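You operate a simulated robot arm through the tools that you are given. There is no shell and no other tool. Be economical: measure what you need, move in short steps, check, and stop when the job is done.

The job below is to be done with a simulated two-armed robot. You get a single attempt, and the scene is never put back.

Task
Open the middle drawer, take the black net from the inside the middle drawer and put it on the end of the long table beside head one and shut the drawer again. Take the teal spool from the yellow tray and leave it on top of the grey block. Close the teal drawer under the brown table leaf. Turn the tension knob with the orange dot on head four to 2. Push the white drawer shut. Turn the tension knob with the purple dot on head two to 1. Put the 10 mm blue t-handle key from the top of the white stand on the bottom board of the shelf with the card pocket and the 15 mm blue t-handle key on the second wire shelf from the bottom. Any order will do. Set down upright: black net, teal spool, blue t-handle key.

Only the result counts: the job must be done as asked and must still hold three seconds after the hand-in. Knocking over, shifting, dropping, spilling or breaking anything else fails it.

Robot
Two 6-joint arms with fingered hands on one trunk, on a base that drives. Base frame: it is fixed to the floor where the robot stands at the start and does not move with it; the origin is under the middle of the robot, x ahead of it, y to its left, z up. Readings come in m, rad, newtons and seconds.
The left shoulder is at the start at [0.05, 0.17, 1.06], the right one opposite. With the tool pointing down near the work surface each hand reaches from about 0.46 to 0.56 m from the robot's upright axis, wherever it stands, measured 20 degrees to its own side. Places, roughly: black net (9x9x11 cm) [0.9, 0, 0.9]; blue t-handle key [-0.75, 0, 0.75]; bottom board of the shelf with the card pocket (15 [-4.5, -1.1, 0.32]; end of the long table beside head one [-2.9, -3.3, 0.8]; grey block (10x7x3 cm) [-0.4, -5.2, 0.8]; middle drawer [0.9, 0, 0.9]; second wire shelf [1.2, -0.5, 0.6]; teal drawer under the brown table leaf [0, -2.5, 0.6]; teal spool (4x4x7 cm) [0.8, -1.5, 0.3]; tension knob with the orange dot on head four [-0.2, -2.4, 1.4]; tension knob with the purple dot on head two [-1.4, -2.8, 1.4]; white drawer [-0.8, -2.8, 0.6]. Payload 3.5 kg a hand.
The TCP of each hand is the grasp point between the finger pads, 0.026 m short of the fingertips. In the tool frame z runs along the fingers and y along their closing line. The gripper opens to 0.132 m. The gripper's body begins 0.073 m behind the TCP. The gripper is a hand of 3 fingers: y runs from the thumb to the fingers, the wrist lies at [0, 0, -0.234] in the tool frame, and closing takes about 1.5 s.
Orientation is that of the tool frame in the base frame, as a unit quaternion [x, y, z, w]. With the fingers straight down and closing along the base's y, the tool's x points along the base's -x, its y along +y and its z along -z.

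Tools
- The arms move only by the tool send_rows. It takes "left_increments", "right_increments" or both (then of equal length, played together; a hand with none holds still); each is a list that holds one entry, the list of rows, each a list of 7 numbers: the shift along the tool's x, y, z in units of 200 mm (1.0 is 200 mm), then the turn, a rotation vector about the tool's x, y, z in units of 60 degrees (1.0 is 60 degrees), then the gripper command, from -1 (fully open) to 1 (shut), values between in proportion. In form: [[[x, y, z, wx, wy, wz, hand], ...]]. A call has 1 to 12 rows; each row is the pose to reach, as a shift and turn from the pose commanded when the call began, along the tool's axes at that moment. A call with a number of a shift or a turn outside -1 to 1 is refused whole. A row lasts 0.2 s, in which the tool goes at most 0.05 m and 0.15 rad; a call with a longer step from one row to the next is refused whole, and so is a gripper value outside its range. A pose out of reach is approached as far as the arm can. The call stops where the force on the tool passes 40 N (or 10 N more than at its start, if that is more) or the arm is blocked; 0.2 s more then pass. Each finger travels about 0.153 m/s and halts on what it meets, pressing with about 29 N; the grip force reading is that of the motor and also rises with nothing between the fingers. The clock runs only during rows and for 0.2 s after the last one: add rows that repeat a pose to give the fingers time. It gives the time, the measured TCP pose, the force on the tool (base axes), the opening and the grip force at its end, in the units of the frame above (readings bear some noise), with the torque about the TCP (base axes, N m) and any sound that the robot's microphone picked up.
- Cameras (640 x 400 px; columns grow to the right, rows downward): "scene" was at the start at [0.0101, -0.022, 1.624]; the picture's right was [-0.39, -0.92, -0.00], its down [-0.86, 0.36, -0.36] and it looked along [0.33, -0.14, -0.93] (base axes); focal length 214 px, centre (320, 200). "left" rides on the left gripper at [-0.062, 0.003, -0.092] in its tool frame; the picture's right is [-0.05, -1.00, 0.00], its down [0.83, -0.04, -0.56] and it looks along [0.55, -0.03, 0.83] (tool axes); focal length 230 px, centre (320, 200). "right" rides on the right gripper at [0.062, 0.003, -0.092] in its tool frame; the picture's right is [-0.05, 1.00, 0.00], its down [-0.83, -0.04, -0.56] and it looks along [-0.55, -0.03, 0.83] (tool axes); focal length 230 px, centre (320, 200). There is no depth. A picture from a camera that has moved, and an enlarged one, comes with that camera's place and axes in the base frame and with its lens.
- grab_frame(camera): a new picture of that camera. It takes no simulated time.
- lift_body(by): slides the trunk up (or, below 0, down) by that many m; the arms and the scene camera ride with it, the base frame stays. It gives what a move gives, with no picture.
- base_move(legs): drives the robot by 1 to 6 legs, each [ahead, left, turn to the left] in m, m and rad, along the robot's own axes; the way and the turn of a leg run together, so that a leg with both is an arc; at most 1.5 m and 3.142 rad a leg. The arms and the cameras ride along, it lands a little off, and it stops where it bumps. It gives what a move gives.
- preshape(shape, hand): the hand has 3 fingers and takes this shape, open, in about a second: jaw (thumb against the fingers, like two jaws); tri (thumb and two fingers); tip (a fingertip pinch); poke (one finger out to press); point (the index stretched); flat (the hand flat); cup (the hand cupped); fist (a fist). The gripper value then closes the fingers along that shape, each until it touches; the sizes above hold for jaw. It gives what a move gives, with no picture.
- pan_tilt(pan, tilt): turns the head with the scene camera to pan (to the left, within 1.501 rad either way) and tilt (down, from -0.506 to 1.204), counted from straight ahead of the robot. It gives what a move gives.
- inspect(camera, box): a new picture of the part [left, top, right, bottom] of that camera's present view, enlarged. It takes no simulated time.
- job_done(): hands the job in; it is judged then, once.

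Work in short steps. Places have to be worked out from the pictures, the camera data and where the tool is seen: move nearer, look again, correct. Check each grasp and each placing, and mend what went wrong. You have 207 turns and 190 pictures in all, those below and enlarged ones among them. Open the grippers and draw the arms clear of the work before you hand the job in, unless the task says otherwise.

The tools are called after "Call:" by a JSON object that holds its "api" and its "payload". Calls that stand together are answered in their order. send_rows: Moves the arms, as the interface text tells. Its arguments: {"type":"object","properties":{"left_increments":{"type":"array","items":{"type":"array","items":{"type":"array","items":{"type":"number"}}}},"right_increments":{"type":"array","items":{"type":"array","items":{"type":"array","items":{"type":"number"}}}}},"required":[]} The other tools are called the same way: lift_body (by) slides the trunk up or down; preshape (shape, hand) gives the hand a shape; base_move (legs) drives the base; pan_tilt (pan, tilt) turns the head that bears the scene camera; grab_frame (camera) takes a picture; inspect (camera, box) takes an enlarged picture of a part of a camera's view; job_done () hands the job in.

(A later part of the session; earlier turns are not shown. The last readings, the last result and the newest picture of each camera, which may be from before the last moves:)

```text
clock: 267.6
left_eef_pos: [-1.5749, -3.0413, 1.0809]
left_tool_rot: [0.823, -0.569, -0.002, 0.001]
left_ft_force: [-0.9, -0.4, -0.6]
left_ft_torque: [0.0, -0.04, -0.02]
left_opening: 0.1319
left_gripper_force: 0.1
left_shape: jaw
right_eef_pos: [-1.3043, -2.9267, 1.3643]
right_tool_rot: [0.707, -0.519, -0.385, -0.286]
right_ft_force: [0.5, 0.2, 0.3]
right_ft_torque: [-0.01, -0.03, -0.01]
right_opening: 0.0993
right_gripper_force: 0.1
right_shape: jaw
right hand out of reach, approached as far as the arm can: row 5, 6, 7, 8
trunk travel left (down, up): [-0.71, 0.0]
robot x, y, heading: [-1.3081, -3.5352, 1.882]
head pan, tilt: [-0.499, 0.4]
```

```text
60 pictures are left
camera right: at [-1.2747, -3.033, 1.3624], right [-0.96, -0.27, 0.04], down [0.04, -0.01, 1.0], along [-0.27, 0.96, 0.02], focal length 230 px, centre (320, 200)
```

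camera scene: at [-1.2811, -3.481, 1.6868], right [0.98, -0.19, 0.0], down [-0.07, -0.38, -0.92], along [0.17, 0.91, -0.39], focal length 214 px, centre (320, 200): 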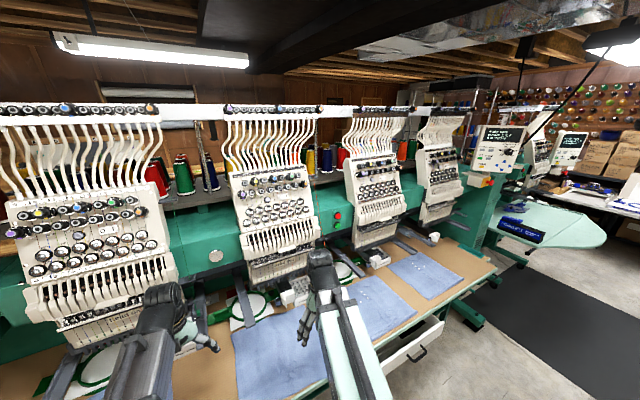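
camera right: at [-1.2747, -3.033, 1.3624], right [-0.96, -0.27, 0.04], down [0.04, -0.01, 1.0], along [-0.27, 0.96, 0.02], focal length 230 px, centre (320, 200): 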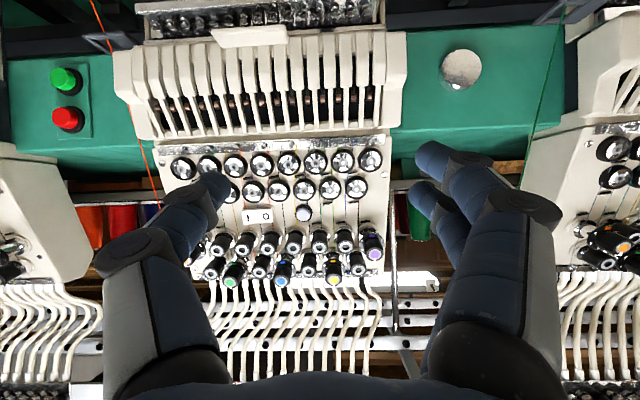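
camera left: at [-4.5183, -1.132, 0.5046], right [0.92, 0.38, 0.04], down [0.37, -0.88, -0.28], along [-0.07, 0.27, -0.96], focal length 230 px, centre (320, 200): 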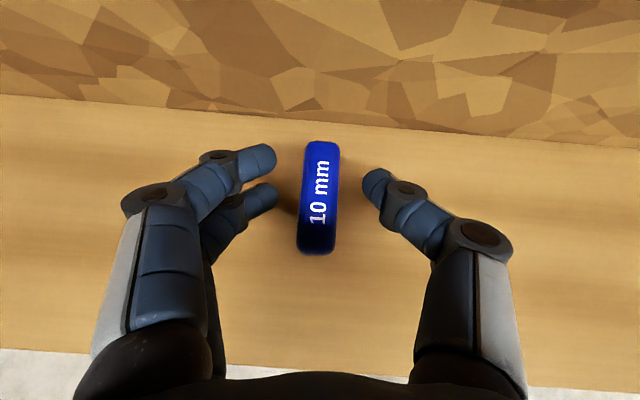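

Better triangulation (scene + hand camera) gives the purple tip at (−1.409, −2.783, 1.428). Enlarge the hand view to judge its axis.

Call:
{"api": "inspect", "payload": {"camera": "right", "box": [310, 200, 410, 290]}}

```text
4.44 times, centred on (360, 245) of right
camera zoom: at [-1.2747, -3.033, 1.3624], right [-0.96, -0.27, 0.04], down [0.04, -0.01, 1.0], along [-0.27, 0.96, 0.02], focal length 1022 px, centre (142, 0)
```

zoom: 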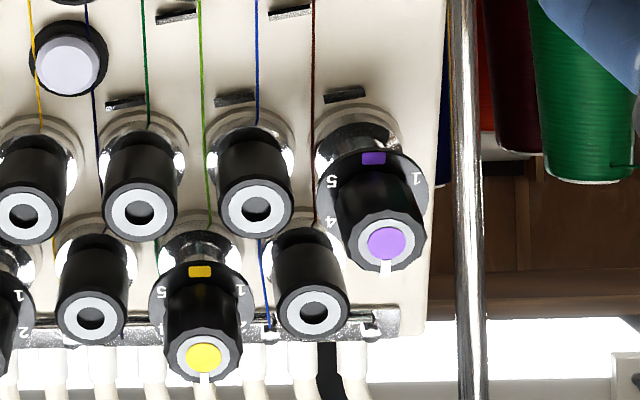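

The knob axis rises ~30°, matching the hand's present pitch. Move the base 7 cm closer, then go to a hover 10 cm off the knob while rolling the hand +60°.

Call:
{"api": "base_move", "payload": {"legs": [[0.07, 0, 0]]}}

Call:
{"api": "send_rows", "payload": {"right_increments": [[[-0.064, 0.035, -0.033, 0, 0, 0, -0.4], [-0.128, 0.07, -0.065, 0, 0, 0, -0.4], [-0.191, 0.105, -0.098, 0, 0, 0, -0.4], [-0.255, 0.14, -0.13, 0, 0, 0, -0.4], [-0.38, 0.21, -0.195, 0, 0, 0, -0.4], [-0.51, 0.28, -0.26, 0, 0, 0, -0.4]]]}}

Call:
{"api": "grab_frame", "payload": {"camera": "right"}}

```text
clock: 268.6
left_eef_pos: [-1.5957, -2.9728, 1.0809]
left_tool_rot: [0.823, -0.569, -0.001, 0.001]
left_ft_force: [-0.4, -0.4, -0.2]
left_ft_torque: [-0.06, 0.0, 0.02]
left_opening: 0.1319
left_gripper_force: 0.1
left_shape: jaw
right_eef_pos: [-1.3273, -2.8564, 1.3623]
right_tool_rot: [0.707, -0.521, -0.384, -0.285]
right_ft_force: [-0.5, 0.3, 0.1]
right_ft_torque: [-0.03, 0.01, 0.01]
right_opening: 0.0993
right_gripper_force: 0.1
right_shape: jaw
trunk travel left (down, up): [-0.71, 0.0]
robot x, y, heading: [-1.3326, -3.4669, 1.879]
head pan, tilt: [-0.499, 0.4]
```

```text
clock: 270.0
left_eef_pos: [-1.5965, -2.9747, 1.0819]
left_tool_rot: [0.823, -0.568, -0.002, 0.001]
left_ft_force: [-0.5, 0.3, 0.5]
left_ft_torque: [0.03, 0.01, 0.0]
left_opening: 0.1319
left_gripper_force: 0.0
left_shape: jaw
right_eef_pos: [-1.3833, -2.8651, 1.4783]
right_tool_rot: [0.707, -0.52, -0.385, -0.286]
right_ft_force: [0.0, 0.1, 1.0]
right_ft_torque: [0.01, 0.04, -0.02]
right_opening: 0.093
right_gripper_force: 0.1
right_shape: jaw
trunk travel left (down, up): [-0.71, 0.0]
robot x, y, heading: [-1.3335, -3.4669, 1.884]
head pan, tilt: [-0.499, 0.4]
```

```text
58 pictures are left
camera right: at [-1.3531, -2.9716, 1.4763], right [-0.96, -0.27, 0.04], down [0.04, -0.01, 1.0], along [-0.27, 0.96, 0.02], focal length 230 px, centre (320, 200)
```

right: 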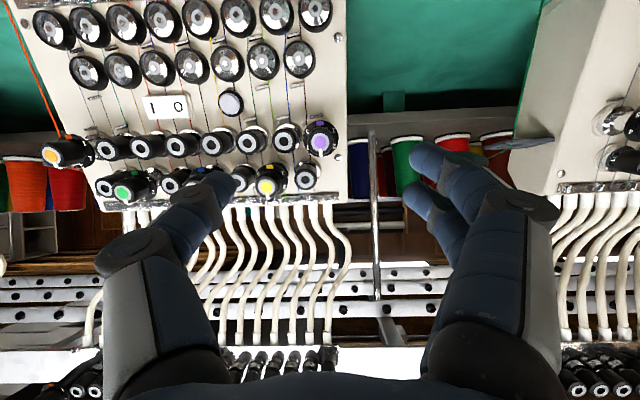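

Hover reached and consistent. Roll the hand +60° in place and narrow the fingers.

Call:
{"api": "send_rows", "payload": {"right_increments": [[[-0.028, 0, 0, 0, 0, 0.125, 0], [-0.028, 0, 0, 0, 0, 0.25, 0.1], [-0.028, 0, 0, 0, 0, 0.375, 0.1], [-0.028, 0, 0, 0, 0, 0.5, 0.1], [-0.028, 0, 0, 0, 0, 0.625, 0.1], [-0.028, 0, 0, 0, 0, 0.75, 0.1], [-0.028, 0, 0, 0, 0, 0.875, 0.1], [-0.028, 0, 0, 0, 0, 1, 0.1]]]}}

Call:
{"api": "grab_frame", "payload": {"camera": "right"}}

```text
clock: 271.8
left_eef_pos: [-1.5959, -2.9754, 1.0812]
left_tool_rot: [0.823, -0.568, -0.002, 0.001]
left_ft_force: [0.3, 0.5, -0.9]
left_ft_torque: [0.0, -0.01, -0.01]
left_opening: 0.1319
left_gripper_force: 0.0
left_shape: jaw
right_eef_pos: [-1.3838, -2.8622, 1.4809]
right_tool_rot: [-0.35, 0.805, 0.476, 0.055]
right_ft_force: [-0.2, 0.0, 0.7]
right_ft_torque: [0.0, -0.01, -0.01]
right_opening: 0.06
right_gripper_force: 0.0
right_shape: jaw
trunk travel left (down, up): [-0.71, 0.0]
robot x, y, heading: [-1.331, -3.4647, 1.884]
head pan, tilt: [-0.499, 0.4]
```

```text
57 pictures are left
camera right: at [-1.4088, -2.9672, 1.5086], right [-0.58, 0.33, 0.75], down [0.78, -0.03, 0.62], along [0.23, 0.94, -0.24], focal length 230 px, centre (320, 200)
```

right: 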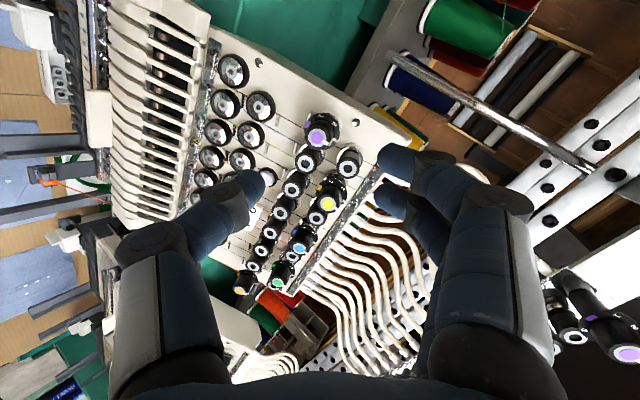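

Aligned on the knob axis within 1 mm. Advance 8.4 cm so the fingertips overlap the knob's end by ~1.2 cm.

Call:
{"api": "send_rows", "payload": {"right_increments": [[[0, 0, 0.15, 0, 0, 0, 0.1], [0, 0, 0.3, 0, 0, 0, 0.1], [0, 0, 0.42, 0, 0, 0, 0.1]]]}}

Call:
{"api": "grab_frame", "payload": {"camera": "right"}}

Call:
{"api": "inspect", "payload": {"camera": "scene", "box": [200, 150, 300, 230]}}

```text
clock: 272.6
left_eef_pos: [-1.596, -2.9748, 1.0821]
left_tool_rot: [0.823, -0.569, -0.001, 0.002]
left_ft_force: [-0.4, 0.3, 0.2]
left_ft_torque: [0.0, -0.02, 0.04]
left_opening: 0.1319
left_gripper_force: 0.0
left_shape: jaw
right_eef_pos: [-1.4046, -2.7932, 1.4358]
right_tool_rot: [-0.352, 0.804, 0.476, 0.055]
right_ft_force: [-0.4, -0.1, 0.6]
right_ft_torque: [-0.01, 0.02, 0.01]
right_opening: 0.06
right_gripper_force: 0.1
right_shape: jaw
trunk travel left (down, up): [-0.71, 0.0]
robot x, y, heading: [-1.3292, -3.4678, 1.882]
head pan, tilt: [-0.499, 0.4]
```

```text
56 pictures are left
camera right: at [-1.4292, -2.8984, 1.4629], right [-0.58, 0.33, 0.75], down [0.78, -0.03, 0.62], along [0.23, 0.94, -0.24], focal length 230 px, centre (320, 200)
```

right: 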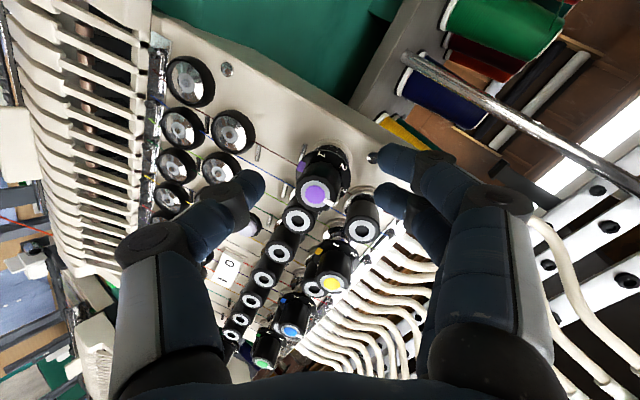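

```text
5.00 times, centred on (250, 190) of scene
camera zoom: at [-1.3026, -3.4137, 1.7218], right [0.98, -0.19, 0.0], down [-0.07, -0.38, -0.92], along [0.17, 0.9, -0.39], focal length 1072 px, centre (670, 250)
```

zoom: 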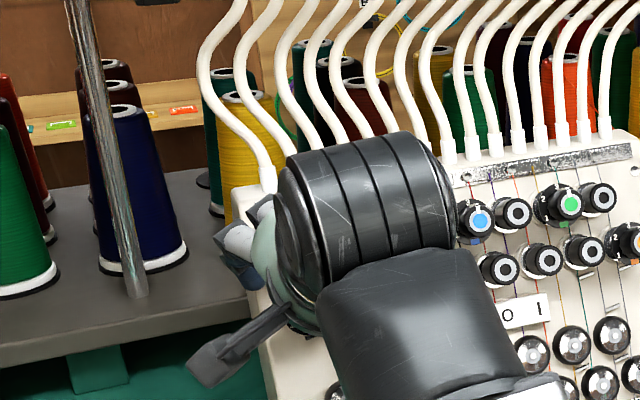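

Fingers flank the knob. Back out 5 mm to stay clear of neighbours, then close.

Call:
{"api": "send_rows", "payload": {"right_increments": [[[0, 0, -0.025, 0, 0, 0, 0.3], [0, 0, -0.025, 0, 0, 0, 1], [0, 0, -0.025, 0, 0, 0, 1], [0, 0, -0.025, 0, 0, 0, 1], [0, 0, -0.025, 0, 0, 0, 1]]]}}

Call:
{"api": "grab_frame", "payload": {"camera": "right"}}

```text
clock: 273.8
left_eef_pos: [-1.5968, -2.9757, 1.0815]
left_tool_rot: [0.823, -0.569, -0.001, 0.001]
left_ft_force: [-0.2, -0.2, -0.3]
left_ft_torque: [0.01, 0.0, 0.01]
left_opening: 0.1319
left_gripper_force: 0.1
left_shape: jaw
right_eef_pos: [-1.4043, -2.7992, 1.4404]
right_tool_rot: [-0.353, 0.804, 0.476, 0.055]
right_ft_force: [-2.6, -3.1, -6.1]
right_ft_torque: [0.21, 0.11, 0.27]
right_opening: 0.0182
right_gripper_force: 29.5
right_shape: jaw
trunk travel left (down, up): [-0.71, 0.0]
robot x, y, heading: [-1.3329, -3.4692, 1.878]
head pan, tilt: [-0.499, 0.4]
```

```text
54 pictures are left
camera right: at [-1.4285, -2.9039, 1.4658], right [-0.58, 0.33, 0.75], down [0.78, -0.03, 0.62], along [0.23, 0.95, -0.24], focal length 230 px, centre (320, 200)
```

right: 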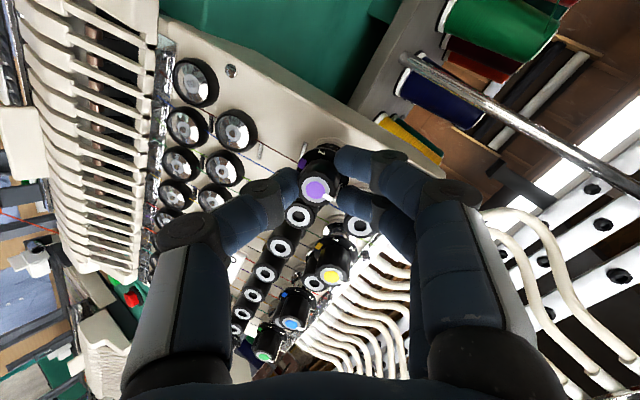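

Knob gripped (1.8 cm). Rotate −60° about the tool axis (counter-clockwise seen from the front).

Call:
{"api": "send_rows", "payload": {"right_increments": [[[0, 0, 0, 0, 0, -0.125, 1], [0, 0, 0, 0, 0, -0.25, 1], [0, 0, 0, 0, 0, -0.375, 1], [0, 0, 0, 0, 0, -0.5, 1], [0, 0, 0, 0, 0, -0.625, 1], [0, 0, 0, 0, 0, -0.75, 1], [0, 0, 0, 0, 0, -0.875, 1], [0, 0, 0, 0, 0, -1, 1]]]}}

Call:
{"api": "inspect", "payload": {"camera": "right", "box": [250, 120, 390, 240]}}

```text
clock: 275.6
left_eef_pos: [-1.5953, -2.9742, 1.0818]
left_tool_rot: [0.823, -0.569, -0.001, 0.001]
left_ft_force: [0.1, 0.4, -0.2]
left_ft_torque: [-0.01, 0.01, 0.0]
left_opening: 0.132
left_gripper_force: 0.0
left_shape: jaw
right_eef_pos: [-1.403, -2.7982, 1.4417]
right_tool_rot: [0.706, -0.519, -0.387, -0.288]
right_ft_force: [4.5, 14.2, 24.9]
right_ft_torque: [0.69, 0.13, -0.18]
right_opening: 0.0153
right_gripper_force: 28.6
right_shape: jaw
trunk travel left (down, up): [-0.71, 0.0]
robot x, y, heading: [-1.3316, -3.463, 1.886]
head pan, tilt: [-0.499, 0.4]
```

```text
3.33 times, centred on (320, 180) of right
camera zoom: at [-1.3722, -2.9049, 1.4393], right [-0.96, -0.27, 0.04], down [0.04, -0.01, 1.0], along [-0.27, 0.96, 0.02], focal length 767 px, centre (320, 267)
```

zoom: 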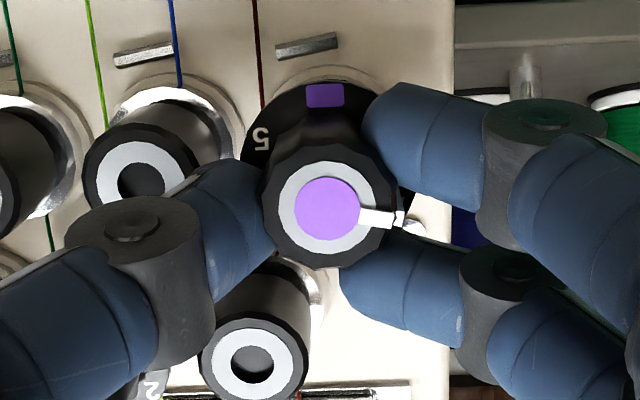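

The pointer has turned ~75–80° ccw. Continue rotating ~−40°.

Call:
{"api": "send_rows", "payload": {"right_increments": [[[0, 0, 0, 0, 0, -0.12, 1], [0, 0, 0, 0, 0, -0.24, 1], [0, 0, 0, 0, 0, -0.36, 1], [0, 0, 0, 0, 0, -0.48, 1], [0, 0, 0, 0, 0, -0.6, 1], [0, 0, 0, 0, 0, -0.68, 1]]]}}

Call:
{"api": "inspect", "payload": {"camera": "right", "box": [250, 120, 390, 240]}}

```text
clock: 277.0
left_eef_pos: [-1.5959, -2.9758, 1.0829]
left_tool_rot: [0.823, -0.568, -0.001, 0.001]
left_ft_force: [-0.1, 0.4, -0.3]
left_ft_torque: [-0.02, 0.0, -0.01]
left_opening: 0.132
left_gripper_force: 0.0
left_shape: jaw
right_eef_pos: [-1.4039, -2.7983, 1.4407]
right_tool_rot: [0.843, -0.24, -0.262, -0.405]
right_ft_force: [-3.2, 9.6, 26.5]
right_ft_torque: [0.65, 0.08, -0.12]
right_opening: 0.0162
right_gripper_force: 29.4
right_shape: jaw
trunk travel left (down, up): [-0.71, 0.0]
robot x, y, heading: [-1.3297, -3.4664, 1.883]
head pan, tilt: [-0.499, 0.4]
```

```text
3.33 times, centred on (320, 180) of right
camera zoom: at [-1.3371, -2.8874, 1.4499], right [-0.65, -0.55, -0.52], down [-0.46, -0.27, 0.85], along [-0.6, 0.79, -0.08], focal length 767 px, centre (320, 267)
```

zoom: 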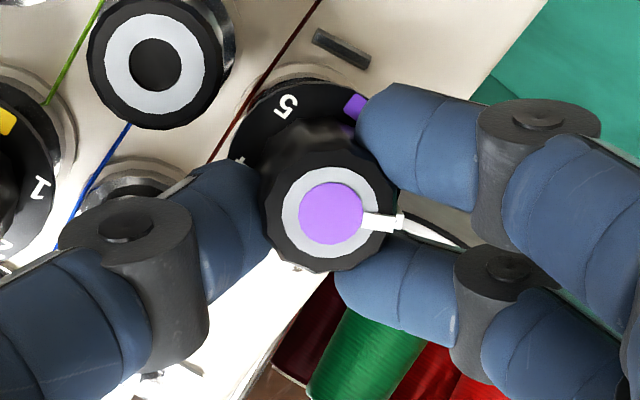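

The pointer is ~8° short of mark 1. Rotate 9° more.

Call:
{"api": "send_rows", "payload": {"right_increments": [[[0, 0, 0, 0, 0, -0.08, 1], [0, 0, 0, 0, 0, -0.15, 1], [0, 0, 0, 0, 0, -0.15, 1]]]}}

Call:
{"api": "inspect", "payload": {"camera": "right", "box": [250, 120, 390, 240]}}

```text
clock: 277.8
left_eef_pos: [-1.5964, -2.9771, 1.0813]
left_tool_rot: [0.823, -0.569, -0.001, 0.0]
left_ft_force: [0.1, 0.3, -0.9]
left_ft_torque: [0.0, 0.0, -0.01]
left_opening: 0.1318
left_gripper_force: 0.1
left_shape: jaw
right_eef_pos: [-1.404, -2.7979, 1.4409]
right_tool_rot: [0.859, -0.172, -0.23, -0.423]
right_ft_force: [-4.6, 6.6, 25.0]
right_ft_torque: [0.52, 0.32, -0.21]
right_opening: 0.0161
right_gripper_force: 28.4
right_shape: jaw
trunk travel left (down, up): [-0.71, 0.0]
robot x, y, heading: [-1.3344, -3.4623, 1.882]
head pan, tilt: [-0.499, 0.4]
```

```text
3.33 times, centred on (320, 180) of right
camera zoom: at [-1.3317, -2.8822, 1.4554], right [-0.53, -0.58, -0.62], down [-0.53, -0.34, 0.78], along [-0.65, 0.74, -0.13], focal length 767 px, centre (320, 267)
```

zoom: 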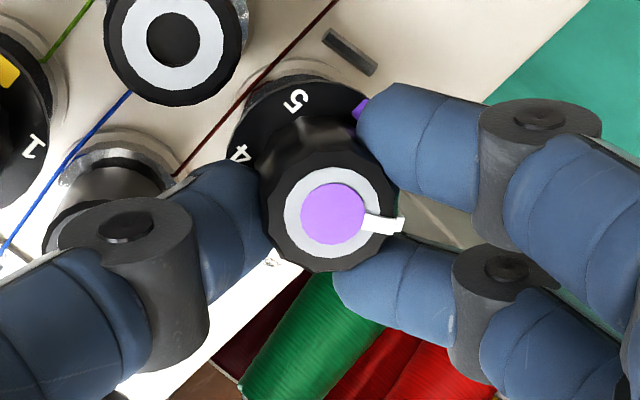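

The pointer now aligns with mark 1. Open and retreat 8 cm, then check.

Call:
{"api": "send_rows", "payload": {"right_increments": [[[0, 0, 0, 0, 0, 0, 0.5], [0, 0, 0, 0, 0, 0, 0.1], [0, 0, 0, 0, 0, 0, 0.1], [0, 0, -0.15, 0, 0, 0, 0.1], [0, 0, -0.3, 0, 0, 0, 0.1], [0, 0, -0.45, 0, 0, 0, 0.1]]]}}

Call:
{"api": "inspect", "payload": {"camera": "right", "box": [270, 90, 390, 190]}}

```text
clock: 279.2
left_eef_pos: [-1.5959, -2.9747, 1.0808]
left_tool_rot: [0.823, -0.568, -0.002, 0.001]
left_ft_force: [-0.3, 0.2, 0.0]
left_ft_torque: [0.01, -0.01, -0.02]
left_opening: 0.1318
left_gripper_force: 0.0
left_shape: jaw
right_eef_pos: [-1.384, -2.8665, 1.4841]
right_tool_rot: [0.861, -0.174, -0.229, -0.42]
right_ft_force: [-0.1, 0.0, -0.1]
right_ft_torque: [0.0, -0.01, -0.01]
right_opening: 0.059
right_gripper_force: 0.1
right_shape: jaw
right hand out of reach, approached as far as the arm can: row 6
trunk travel left (down, up): [-0.71, 0.0]
robot x, y, heading: [-1.3318, -3.4657, 1.88]
head pan, tilt: [-0.499, 0.4]
```

```text
4.00 times, centred on (330, 140) of right
camera zoom: at [-1.3104, -2.949, 1.4978], right [-0.54, -0.58, -0.62], down [-0.54, -0.33, 0.78], along [-0.65, 0.75, -0.13], focal length 920 px, centre (280, 440)
```

zoom: 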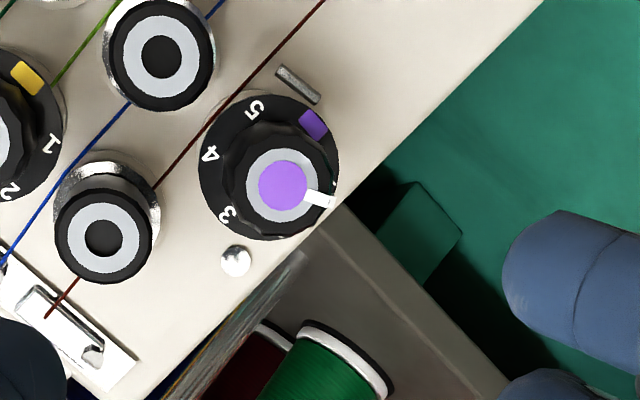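

Purple knob is at 1. Back off, and slide right to head four.

Call:
{"api": "base_move", "payload": {"legs": [[-0.2, 0, 0], [0, -1.27, 0], [0.05, 0, 0]]}}

Call:
{"api": "pan_tilt", "payload": {"pan": -0.2, "tilt": 0.35}}

Call:
{"api": "grab_frame", "payload": {"camera": "scene"}}

Call:
{"api": "grab_frame", "payload": {"camera": "right"}}

```text
clock: 287.4
left_eef_pos: [-0.3299, -2.7336, 1.0796]
left_tool_rot: [0.819, -0.574, 0.0, 0.001]
left_ft_force: [-0.2, -0.1, 0.1]
left_ft_torque: [-0.05, 0.0, 0.0]
left_opening: 0.1318
left_gripper_force: 0.1
left_shape: jaw
right_eef_pos: [-0.117, -2.6264, 1.4805]
right_tool_rot: [0.859, -0.181, -0.225, -0.423]
right_ft_force: [0.2, 0.8, -0.5]
right_ft_torque: [0.05, -0.02, -0.01]
right_opening: 0.0589
right_gripper_force: 0.1
right_shape: jaw
trunk travel left (down, up): [-0.71, 0.0]
robot x, y, heading: [-0.0721, -3.2299, 1.869]
head pan, tilt: [-0.499, 0.4]
```

```text
clock: 288.1
left_eef_pos: [-0.3301, -2.7347, 1.0818]
left_tool_rot: [0.818, -0.575, -0.002, 0.001]
left_ft_force: [0.9, 0.3, 0.4]
left_ft_torque: [0.03, 0.01, -0.01]
left_opening: 0.132
left_gripper_force: 0.0
left_shape: jaw
right_eef_pos: [-0.1175, -2.628, 1.4812]
right_tool_rot: [0.859, -0.181, -0.225, -0.423]
right_ft_force: [-0.6, 0.6, -0.5]
right_ft_torque: [0.01, 0.01, -0.03]
right_opening: 0.0589
right_gripper_force: 0.2
right_shape: jaw
trunk travel left (down, up): [-0.71, 0.0]
robot x, y, heading: [-0.072, -3.2316, 1.869]
head pan, tilt: [-0.201, 0.351]
```

```text
49 pictures are left
camera scene: at [-0.0705, -3.1765, 1.7263], right [1.0, 0.09, 0.0], down [0.03, -0.34, -0.94], along [-0.09, 0.93, -0.34], focal length 214 px, centre (320, 200)
```

scene: 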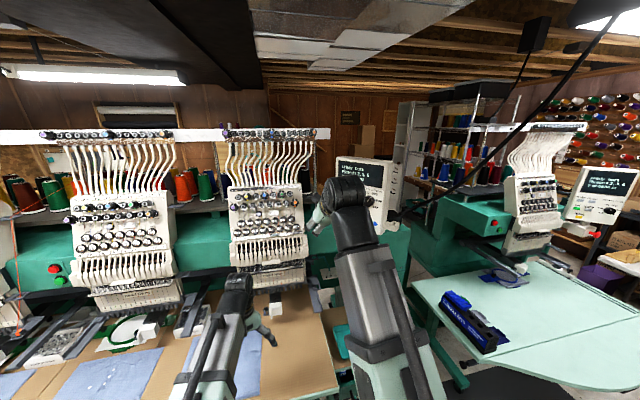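

```text
48 pictures are left
camera right: at [-0.0444, -2.7125, 1.4974], right [-0.54, -0.57, -0.62], down [-0.54, -0.32, 0.78], along [-0.64, 0.75, -0.13], focal length 230 px, centre (320, 200)
```

right: 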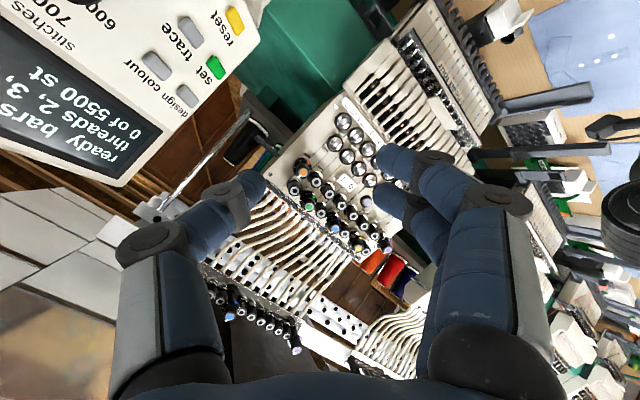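

Head four in view with the display just to its right. Enlarge both views to triangulate the orange knob.

Call:
{"api": "inspect", "payload": {"camera": "scene", "box": [225, 170, 315, 226]}}

Call:
{"api": "inspect", "payload": {"camera": "right", "box": [270, 130, 370, 210]}}

```text
7.11 times, centred on (270, 198) of scene
camera zoom: at [-0.0705, -3.1765, 1.7263], right [1.0, 0.09, 0.0], down [0.03, -0.34, -0.94], along [-0.09, 0.93, -0.34], focal length 1525 px, centre (676, 214)
```

zoom: 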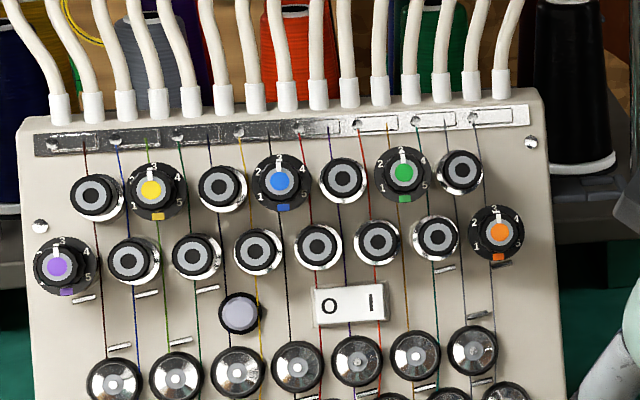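

```text
5.00 times, centred on (320, 170) of right
camera zoom: at [-0.0444, -2.7125, 1.4974], right [-0.54, -0.57, -0.62], down [-0.54, -0.32, 0.78], along [-0.64, 0.75, -0.13], focal length 1150 px, centre (320, 350)
```

zoom: 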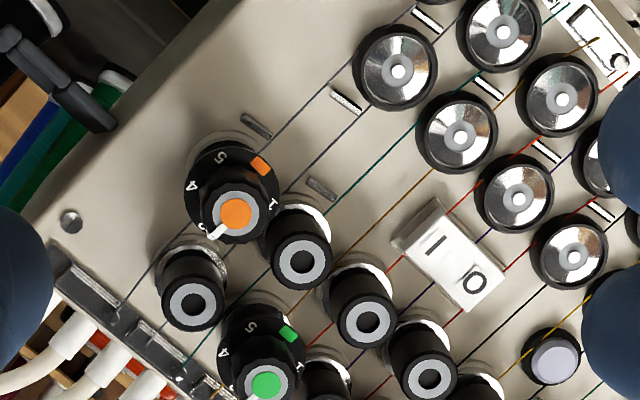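

Orange tip at (−0.245, −2.402, 1.431). Drive into the same relative position as at head two, and roll the hand back +60°.

Call:
{"api": "base_move", "payload": {"legs": [[0.0, 0.055, 0], [0.165, 0, 0]]}}

Call:
{"api": "send_rows", "payload": {"right_increments": [[[0, 0, 0, 0, 0, 0.125, 0.1], [0, 0, 0, 0, 0, 0.25, 0.1], [0, 0, 0, 0, 0, 0.375, 0.1], [0, 0, 0, 0, 0, 0.5, 0.1], [0, 0, 0, 0, 0, 0.625, 0.1], [0, 0, 0, 0, 0, 0.75, 0.1], [0, 0, 0, 0, 0, 0.875, 0.1], [0, 0, 0, 0, 0, 1, 0.1]]]}}

Call:
{"api": "grab_frame", "payload": {"camera": "right"}}

```text
clock: 290.1
left_eef_pos: [-0.4292, -2.5918, 1.0813]
left_tool_rot: [0.818, -0.575, -0.001, 0.001]
left_ft_force: [0.0, 0.0, 0.4]
left_ft_torque: [-0.06, -0.02, 0.0]
left_opening: 0.1318
left_gripper_force: 0.0
left_shape: jaw
right_eef_pos: [-0.2156, -2.483, 1.4816]
right_tool_rot: [0.859, -0.182, -0.226, -0.422]
right_ft_force: [-0.3, 0.9, -0.7]
right_ft_torque: [-0.05, 0.01, 0.01]
right_opening: 0.0586
right_gripper_force: 0.1
right_shape: jaw
trunk travel left (down, up): [-0.71, 0.0]
robot x, y, heading: [-0.1755, -3.0865, 1.87]
head pan, tilt: [-0.201, 0.351]
```

```text
clock: 291.9
left_eef_pos: [-0.4304, -2.5928, 1.0815]
left_tool_rot: [0.818, -0.575, -0.001, 0.001]
left_ft_force: [0.1, 0.7, 0.8]
left_ft_torque: [-0.02, 0.01, -0.03]
left_opening: 0.1318
left_gripper_force: 0.1
left_shape: jaw
right_eef_pos: [-0.2154, -2.486, 1.4817]
right_tool_rot: [0.652, -0.588, -0.406, -0.253]
right_ft_force: [-0.1, 0.2, 0.1]
right_ft_torque: [-0.01, 0.01, 0.0]
right_opening: 0.0591
right_gripper_force: 0.1
right_shape: jaw
trunk travel left (down, up): [-0.71, 0.0]
robot x, y, heading: [-0.1734, -3.0879, 1.869]
head pan, tilt: [-0.201, 0.351]
```

```text
45 pictures are left
camera right: at [-0.1983, -2.5959, 1.4823], right [-0.97, -0.15, 0.19], down [0.19, 0.02, 0.98], along [-0.15, 0.99, 0.01], focal length 230 px, centre (320, 200)
```

right: 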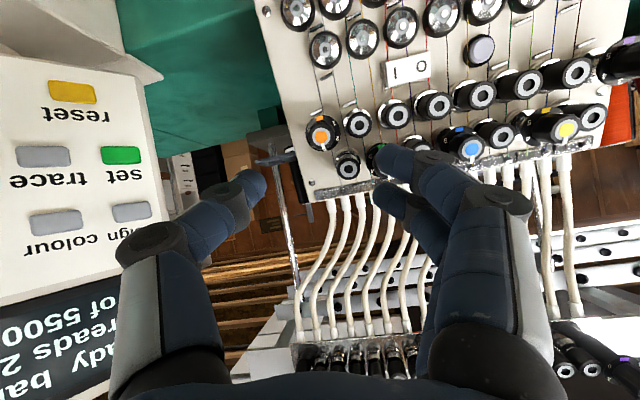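

Aligned. Advance 8.1 cm and close on the knob.

Call:
{"api": "send_rows", "payload": {"right_increments": [[[-0.01, 0.008, 0.15, 0, 0, 0, 0.1], [-0.01, 0.008, 0.3, 0, 0, 0, 0.1], [-0.01, 0.008, 0.405, 0, 0, 0, 0.1], [-0.01, 0.008, 0.405, 0, 0, 0, 0.5], [-0.01, 0.008, 0.405, 0, 0, 0, 1], [-0.01, 0.008, 0.405, 0, 0, 0, 1], [-0.01, 0.008, 0.405, 0, 0, 0, 1]]]}}

Call:
{"api": "inspect", "payload": {"camera": "right", "box": [250, 120, 390, 240]}}

```text
clock: 293.5
left_eef_pos: [-0.4295, -2.5923, 1.0813]
left_tool_rot: [0.818, -0.575, -0.002, 0.001]
left_ft_force: [0.1, 0.7, 0.3]
left_ft_torque: [0.01, 0.03, -0.01]
left_opening: 0.1318
left_gripper_force: 0.1
left_shape: jaw
right_eef_pos: [-0.2338, -2.4183, 1.441]
right_tool_rot: [0.652, -0.587, -0.406, -0.254]
right_ft_force: [4.0, 3.2, -1.7]
right_ft_torque: [0.03, -0.01, 0.03]
right_opening: 0.0139
right_gripper_force: 29.0
right_shape: jaw
trunk travel left (down, up): [-0.71, 0.0]
robot x, y, heading: [-0.1724, -3.0899, 1.87]
head pan, tilt: [-0.201, 0.351]
```

```text
3.33 times, centred on (320, 180) of right
camera zoom: at [-0.2173, -2.5289, 1.44], right [-0.97, -0.15, 0.19], down [0.19, 0.02, 0.98], along [-0.15, 0.99, 0.01], focal length 767 px, centre (320, 267)
```

zoom: 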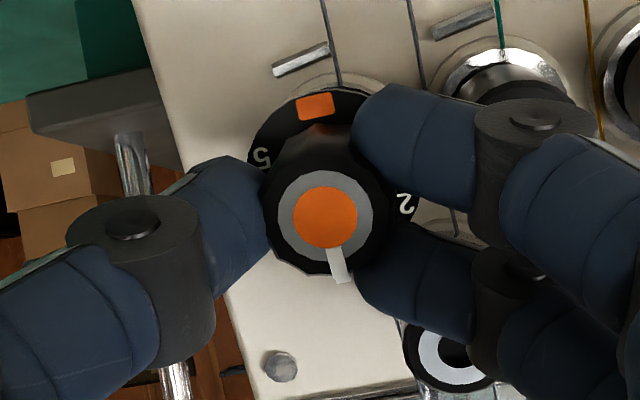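

Gripped with pointer at 3. Rotate −57° and check.

Call:
{"api": "send_rows", "payload": {"right_increments": [[[0, 0, 0, 0, 0, -0.12, 1], [0, 0, 0, 0, 0, -0.24, 1], [0, 0, 0, 0, 0, -0.36, 1], [0, 0, 0, 0, 0, -0.48, 1], [0, 0, 0, 0, 0, -0.6, 1], [0, 0, 0, 0, 0, -0.72, 1], [0, 0, 0, 0, 0, -0.84, 1], [0, 0, 0, 0, 0, -0.95, 1]]]}}

Call:
{"api": "inspect", "payload": {"camera": "right", "box": [250, 120, 390, 240]}}

```text
clock: 295.3
left_eef_pos: [-0.4301, -2.5916, 1.0821]
left_tool_rot: [0.818, -0.575, -0.002, 0.001]
left_ft_force: [0.2, -0.4, 0.6]
left_ft_torque: [0.01, -0.01, 0.0]
left_opening: 0.1321
left_gripper_force: 0.2
left_shape: jaw
right_eef_pos: [-0.2352, -2.4186, 1.4405]
right_tool_rot: [0.853, -0.203, -0.236, -0.418]
right_ft_force: [3.7, 8.6, 10.6]
right_ft_torque: [0.41, 0.01, -0.23]
right_opening: 0.0133
right_gripper_force: 29.6
right_shape: jaw
trunk travel left (down, up): [-0.71, 0.0]
robot x, y, heading: [-0.1714, -3.0879, 1.867]
head pan, tilt: [-0.201, 0.351]
```

```text
3.33 times, centred on (320, 180) of right
camera zoom: at [-0.1659, -2.5051, 1.4543], right [-0.58, -0.56, -0.59], down [-0.52, -0.3, 0.8], along [-0.63, 0.77, -0.11], focal length 767 px, centre (320, 267)
```

zoom: 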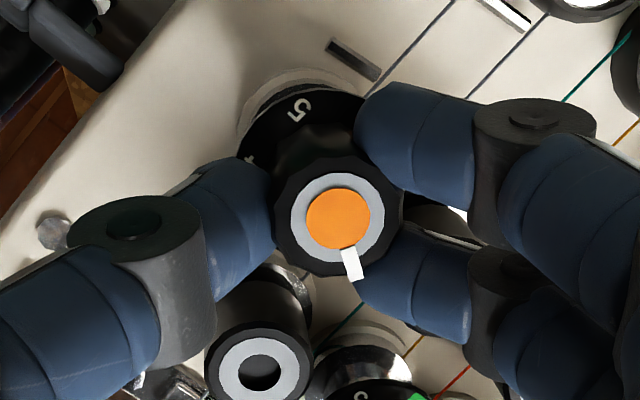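

Pointer at 2 (within a few degrees). Open and retreat.

Call:
{"api": "send_rows", "payload": {"right_increments": [[[0, 0, 0, 0, 0, 0, 0.5], [0, 0, 0, 0, 0, 0, 0.1], [0, 0, 0, 0, 0, 0, 0.1], [0, 0, -0.15, 0, 0, 0, 0.1], [0, 0, -0.3, 0, 0, 0, 0.1], [0, 0, -0.42, 0, 0, 0, 0.1]]]}}

Call:
{"api": "inspect", "payload": {"camera": "right", "box": [270, 90, 390, 190]}}

Call:
{"api": "base_move", "payload": {"legs": [[-0.25, 0, 0]]}}

Call:
{"api": "pan_tilt", "payload": {"pan": 0.2, "tilt": 1.0}}

Call:
{"api": "grab_frame", "payload": {"camera": "scene"}}

```text
clock: 296.7
left_eef_pos: [-0.4308, -2.5918, 1.0816]
left_tool_rot: [0.818, -0.575, -0.001, 0.0]
left_ft_force: [-0.1, -0.7, -0.2]
left_ft_torque: [0.03, 0.0, 0.02]
left_opening: 0.1319
left_gripper_force: 0.0
left_shape: jaw
right_eef_pos: [-0.2168, -2.4865, 1.4826]
right_tool_rot: [0.853, -0.204, -0.237, -0.417]
right_ft_force: [0.2, -0.6, -0.3]
right_ft_torque: [-0.01, 0.02, 0.03]
right_opening: 0.0588
right_gripper_force: 0.0
right_shape: jaw
right hand out of reach, approached as far as the arm can: row 6
trunk travel left (down, up): [-0.71, 0.0]
robot x, y, heading: [-0.1733, -3.0887, 1.867]
head pan, tilt: [-0.201, 0.351]
```

```text
4.00 times, centred on (330, 140) of right
camera zoom: at [-0.1473, -2.572, 1.4972], right [-0.59, -0.56, -0.59], down [-0.52, -0.3, 0.8], along [-0.62, 0.77, -0.11], focal length 920 px, centre (280, 440)
```

zoom: 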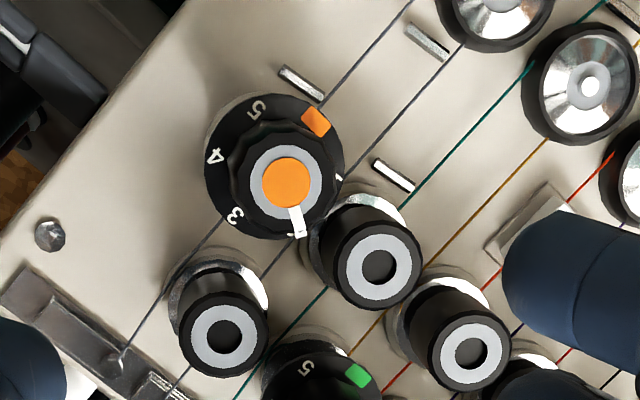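

```text
clock: 298.6
left_eef_pos: [-0.3558, -2.8349, 1.0822]
left_tool_rot: [0.818, -0.576, -0.002, 0.001]
left_ft_force: [-1.1, -0.3, 1.0]
left_ft_torque: [0.04, 0.0, 0.02]
left_opening: 0.1319
left_gripper_force: 0.0
left_shape: jaw
right_eef_pos: [-0.1432, -2.7289, 1.4853]
right_tool_rot: [0.853, -0.205, -0.237, -0.418]
right_ft_force: [-0.3, -0.6, 0.4]
right_ft_torque: [0.03, -0.01, 0.02]
right_opening: 0.0589
right_gripper_force: 0.2
right_shape: jaw
trunk travel left (down, up): [-0.71, 0.0]
robot x, y, heading: [-0.0971, -3.3288, 1.862]
head pan, tilt: [-0.201, 0.351]
```

```text
clock: 299.6
left_eef_pos: [-0.3552, -2.8342, 1.0812]
left_tool_rot: [0.817, -0.576, -0.001, 0.001]
left_ft_force: [-0.5, 0.8, 1.0]
left_ft_torque: [-0.02, 0.0, 0.0]
left_opening: 0.1321
left_gripper_force: 0.1
left_shape: jaw
right_eef_pos: [-0.1437, -2.7284, 1.4845]
right_tool_rot: [0.854, -0.205, -0.235, -0.417]
right_ft_force: [-0.1, -0.9, 0.2]
right_ft_torque: [-0.02, 0.05, 0.07]
right_opening: 0.0589
right_gripper_force: 0.1
right_shape: jaw
trunk travel left (down, up): [-0.71, 0.0]
robot x, y, heading: [-0.1028, -3.3356, 1.859]
head pan, tilt: [0.201, 1.0]
```

```text
41 pictures are left
camera scene: at [-0.1227, -3.3076, 1.6716], right [0.88, 0.47, 0.0], down [0.4, -0.74, -0.54], along [-0.26, 0.48, -0.84], focal length 214 px, centre (320, 200)
```

scene: 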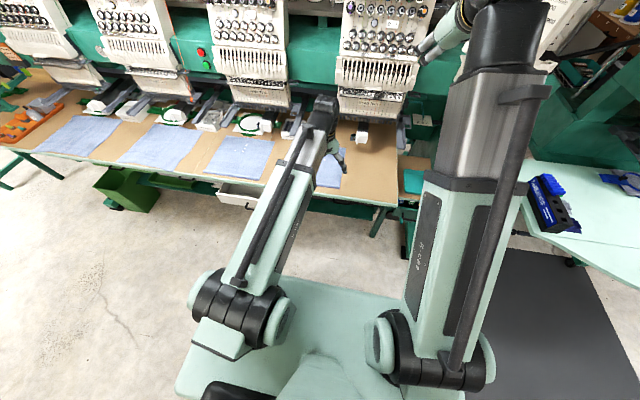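

Both knobs are set. Now bring the right arm back to fingers-down and lower the trunk for the drawers.

Call:
{"api": "send_rows", "payload": {"right_increments": [[[0, 0, 0, 0, 0, 0.13, 0], [0, 0, 0, 0, 0, 0.26, -0.5], [0, 0, 0, 0, 0, 0.39, -1], [0, 0, 0, 0, 0, 0.52, -1], [0, 0, 0, 0, 0, 0.65, -1], [0, 0, 0, 0, 0, 0.78, -1]]]}}

Call:
{"api": "send_rows", "payload": {"right_increments": [[[0.118, 0, 0.012, 0, 0.12, 0, -1], [0.236, 0, 0.025, 0, 0.24, 0, -1], [0.354, 0, 0.037, 0, 0.36, 0, -1], [0.472, 0, 0.05, 0, 0.48, 0, -1], [0.59, 0, 0.062, 0, 0.6, 0, -1], [0.708, 0, 0.075, 0, 0.72, 0, -1], [0.826, 0, 0.087, 0, 0.84, 0, -1], [0.95, 0, 0.1, 0, 0.96, 0, -1]]]}}

Call:
{"api": "base_move", "payload": {"legs": [[-0.25, 0.2, 0]]}}

Call:
{"api": "lift_body", "payload": {"by": -0.4}}

Call:
{"api": "pan_tilt", "payload": {"pan": 0, "tilt": 0.5}}

Call:
{"api": "grab_frame", "payload": {"camera": "scene"}}

```text
clock: 301.0
left_eef_pos: [-0.3547, -2.8345, 1.081]
left_tool_rot: [0.817, -0.576, -0.002, 0.002]
left_ft_force: [-0.4, -0.4, -0.7]
left_ft_torque: [0.0, -0.03, 0.01]
left_opening: 0.1317
left_gripper_force: 0.1
left_shape: jaw
right_eef_pos: [-0.1426, -2.7272, 1.4834]
right_tool_rot: [0.7, -0.528, -0.382, -0.29]
right_ft_force: [1.0, -0.7, 0.1]
right_ft_torque: [0.03, -0.03, 0.01]
right_opening: 0.1318
right_gripper_force: 0.1
right_shape: jaw
trunk travel left (down, up): [-0.71, 0.0]
robot x, y, heading: [-0.1029, -3.3307, 1.856]
head pan, tilt: [0.201, 1.0]
```

```text
clock: 302.8
left_eef_pos: [-0.3563, -2.8342, 1.081]
left_tool_rot: [0.817, -0.576, -0.002, 0.0]
left_ft_force: [-0.2, 0.0, -0.4]
left_ft_torque: [0.02, 0.02, -0.01]
left_opening: 0.132
left_gripper_force: 0.2
left_shape: jaw
right_eef_pos: [-0.1342, -2.7685, 1.2396]
right_tool_rot: [0.799, -0.602, -0.012, -0.008]
right_ft_force: [-0.3, 0.4, 0.0]
right_ft_torque: [0.01, 0.03, 0.01]
right_opening: 0.1318
right_gripper_force: 0.1
right_shape: jaw
right hand out of reach, approached as far as the arm can: row 6, 7, 8
trunk travel left (down, up): [-0.71, 0.0]
robot x, y, heading: [-0.0982, -3.3272, 1.869]
head pan, tilt: [0.201, 1.0]
```

```text
clock: 304.9
left_eef_pos: [-0.4766, -3.1301, 1.0815]
left_tool_rot: [0.817, -0.576, -0.001, 0.0]
left_ft_force: [-0.5, -0.7, -0.4]
left_ft_torque: [0.05, 0.0, -0.02]
left_opening: 0.1319
left_gripper_force: 0.0
left_shape: jaw
right_eef_pos: [-0.2547, -3.0653, 1.2405]
right_tool_rot: [0.799, -0.601, -0.011, -0.009]
right_ft_force: [0.4, -0.2, -0.9]
right_ft_torque: [0.02, -0.03, 0.02]
right_opening: 0.1318
right_gripper_force: 0.1
right_shape: jaw
trunk travel left (down, up): [-0.71, 0.0]
robot x, y, heading: [-0.2188, -3.6251, 1.862]
head pan, tilt: [0.201, 1.0]
```

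```text
clock: 308.8
left_eef_pos: [-0.4769, -3.1288, 0.681]
left_tool_rot: [0.818, -0.576, -0.002, 0.001]
left_ft_force: [-0.1, 0.0, -0.7]
left_ft_torque: [0.03, -0.02, 0.01]
left_opening: 0.1318
left_gripper_force: 0.0
left_shape: jaw
right_eef_pos: [-0.2558, -3.0636, 0.84]
right_tool_rot: [0.798, -0.602, -0.01, -0.008]
right_ft_force: [0.1, 0.6, 0.1]
right_ft_torque: [0.0, -0.02, 0.0]
right_opening: 0.1319
right_gripper_force: 0.1
right_shape: jaw
trunk travel left (down, up): [-0.31, 0.4]
robot x, y, heading: [-0.2193, -3.6262, 1.864]
head pan, tilt: [0.201, 1.0]
```

```text
clock: 309.7
left_eef_pos: [-0.4771, -3.1292, 0.68]
left_tool_rot: [0.817, -0.577, -0.002, 0.002]
left_ft_force: [0.1, 1.2, 0.4]
left_ft_torque: [-0.01, -0.03, 0.0]
left_opening: 0.132
left_gripper_force: 0.1
left_shape: jaw
right_eef_pos: [-0.2551, -3.0637, 0.8406]
right_tool_rot: [0.799, -0.602, -0.011, -0.009]
right_ft_force: [0.1, -0.1, 0.2]
right_ft_torque: [0.0, 0.0, 0.0]
right_opening: 0.1316
right_gripper_force: 0.1
right_shape: jaw
trunk travel left (down, up): [-0.31, 0.4]
robot x, y, heading: [-0.2197, -3.6251, 1.866]
head pan, tilt: [0.0, 0.499]
```

```text
40 pictures are left
camera scene: at [-0.2364, -3.5772, 1.3126], right [0.96, 0.29, 0.0], down [0.14, -0.46, -0.88], along [-0.25, 0.84, -0.48], focal length 214 px, centre (320, 200)
```

scene: 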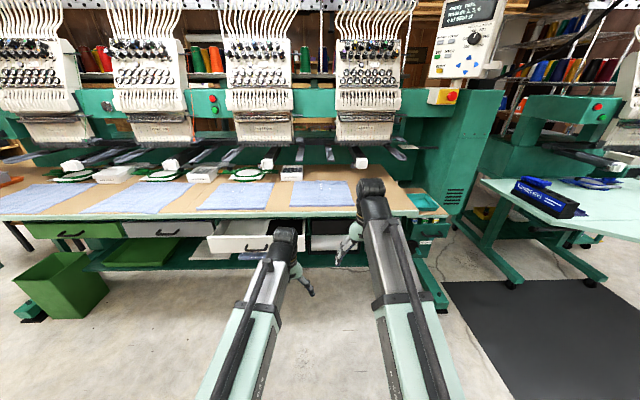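

Call:
{"api": "inspect", "payload": {"camera": "scene", "box": [180, 170, 460, 300]}}

```text
2.29 times, centred on (320, 235) of scene
camera zoom: at [-0.2364, -3.5772, 1.3126], right [0.96, 0.29, 0.0], down [0.14, -0.46, -0.88], along [-0.25, 0.84, -0.48], focal length 490 px, centre (320, 120)
```

zoom: 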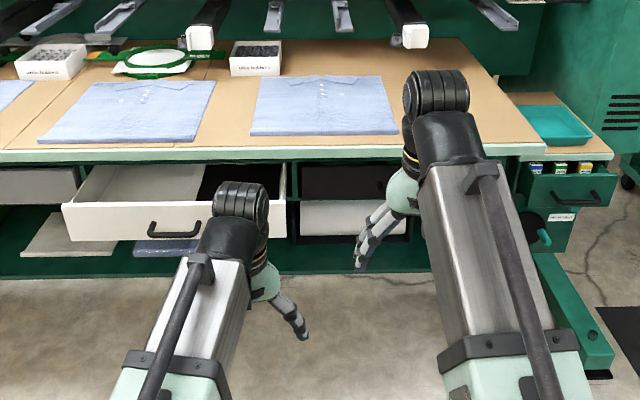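

White drawer (front ≈(−0.77, −2.88, 0.6)) and teal drawer (front ≈(0.05, −2.55, 0.62)) are both open. Strafe left, and point the left hand forward, fingers shut, at drawer height.

Call:
{"api": "base_move", "payload": {"legs": [[-0.02, 0.34, 0]]}}

Call:
{"api": "send_rows", "payload": {"left_increments": [[[0, 0, 0, 0, -0.12, 0, 1], [0, 0, 0, 0, -0.24, 0, 1], [0, 0, 0, 0, -0.36, 0, 1], [0, 0, 0, 0, -0.48, 0, 1], [0, 0, 0, 0, -0.6, 0, 1], [0, 0, 0, 0, -0.72, 0, 1], [0, 0, 0, 0, -0.84, 0, 1], [0, 0, 0, 0, -0.96, 0, 1]]]}}

Call:
{"api": "send_rows", "payload": {"left_increments": [[[0, 0, 0, 0, -0.11, 0, 1], [0, 0, 0, 0, -0.22, 0, 1], [0, 0, 0, 0, -0.33, 0, 1], [0, 0, 0, 0, -0.44, 0, 1], [0, 0, 0, 0, -0.54, 0, 1]]]}}

Call:
{"api": "grab_frame", "payload": {"camera": "left"}}

Call:
{"api": "grab_frame", "payload": {"camera": "scene"}}

```text
clock: 311.9
left_eef_pos: [-0.793, -3.2444, 0.6809]
left_tool_rot: [0.816, -0.578, -0.002, 0.0]
left_ft_force: [-0.2, 1.1, 0.2]
left_ft_torque: [0.03, -0.01, 0.01]
left_opening: 0.1318
left_gripper_force: 0.0
left_shape: jaw
right_eef_pos: [-0.5712, -3.1794, 0.8406]
right_tool_rot: [0.798, -0.603, -0.01, -0.008]
right_ft_force: [1.1, -0.2, 0.2]
right_ft_torque: [-0.01, -0.02, 0.0]
right_opening: 0.132
right_gripper_force: 0.0
right_shape: jaw
trunk travel left (down, up): [-0.31, 0.4]
robot x, y, heading: [-0.534, -3.7419, 1.856]
head pan, tilt: [0.0, 0.499]
```

```text
clock: 313.7
left_eef_pos: [-0.7912, -3.1325, 0.6824]
left_tool_rot: [0.714, -0.507, -0.394, -0.278]
left_ft_force: [0.1, -0.3, -0.3]
left_ft_torque: [0.0, 0.04, -0.01]
left_opening: 0.0
left_gripper_force: 28.7
left_shape: jaw
left hand out of reach, approached as far as the arm can: row 4, 5, 6, 7, 8
right_eef_pos: [-0.5715, -3.1793, 0.8408]
right_tool_rot: [0.798, -0.603, -0.012, -0.008]
right_ft_force: [0.2, 0.7, 0.3]
right_ft_torque: [0.03, 0.02, 0.02]
right_opening: 0.1322
right_gripper_force: 0.0
right_shape: jaw
trunk travel left (down, up): [-0.31, 0.4]
robot x, y, heading: [-0.5404, -3.7427, 1.856]
head pan, tilt: [0.0, 0.499]
```

```text
clock: 314.9
left_eef_pos: [-0.7947, -3.1107, 0.6939]
left_tool_rot: [0.639, -0.455, -0.507, -0.357]
left_ft_force: [0.3, 0.4, -0.6]
left_ft_torque: [0.02, 0.0, -0.03]
left_opening: 0.0
left_gripper_force: 29.1
left_shape: jaw
left hand out of reach, approached as far as the arm can: row 1, 2, 3, 4, 5
right_eef_pos: [-0.5712, -3.1793, 0.8412]
right_tool_rot: [0.799, -0.602, -0.011, -0.009]
right_ft_force: [1.2, -1.1, 0.3]
right_ft_torque: [-0.02, 0.0, 0.03]
right_opening: 0.1322
right_gripper_force: 0.0
right_shape: jaw
trunk travel left (down, up): [-0.31, 0.4]
robot x, y, heading: [-0.5367, -3.7402, 1.859]
head pan, tilt: [0.0, 0.499]
```

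```text
38 pictures are left
camera left: at [-0.7726, -3.1811, 0.7746], right [0.94, 0.34, 0.04], down [0.28, -0.68, -0.68], along [-0.2, 0.65, -0.73], focal length 230 px, centre (320, 200)
```

left: 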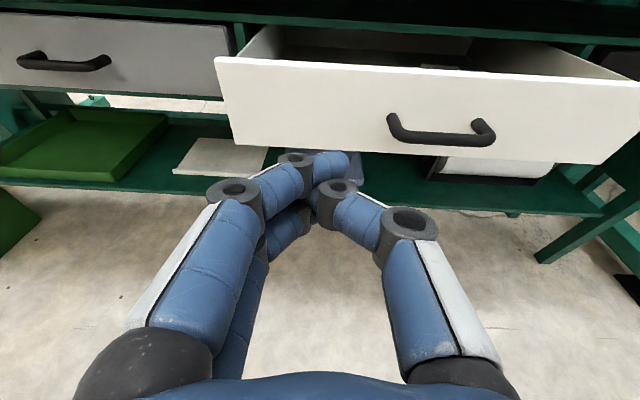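

```text
37 pictures are left
camera scene: at [-0.5544, -3.6929, 1.3127], right [0.96, 0.28, 0.0], down [0.14, -0.46, -0.88], along [-0.25, 0.84, -0.48], focal length 214 px, centre (320, 200)
```

scene: 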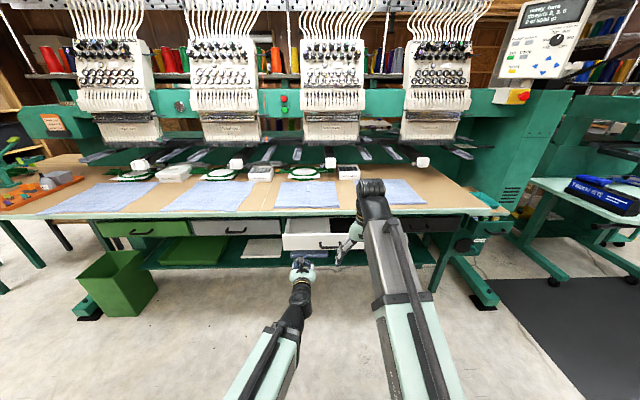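

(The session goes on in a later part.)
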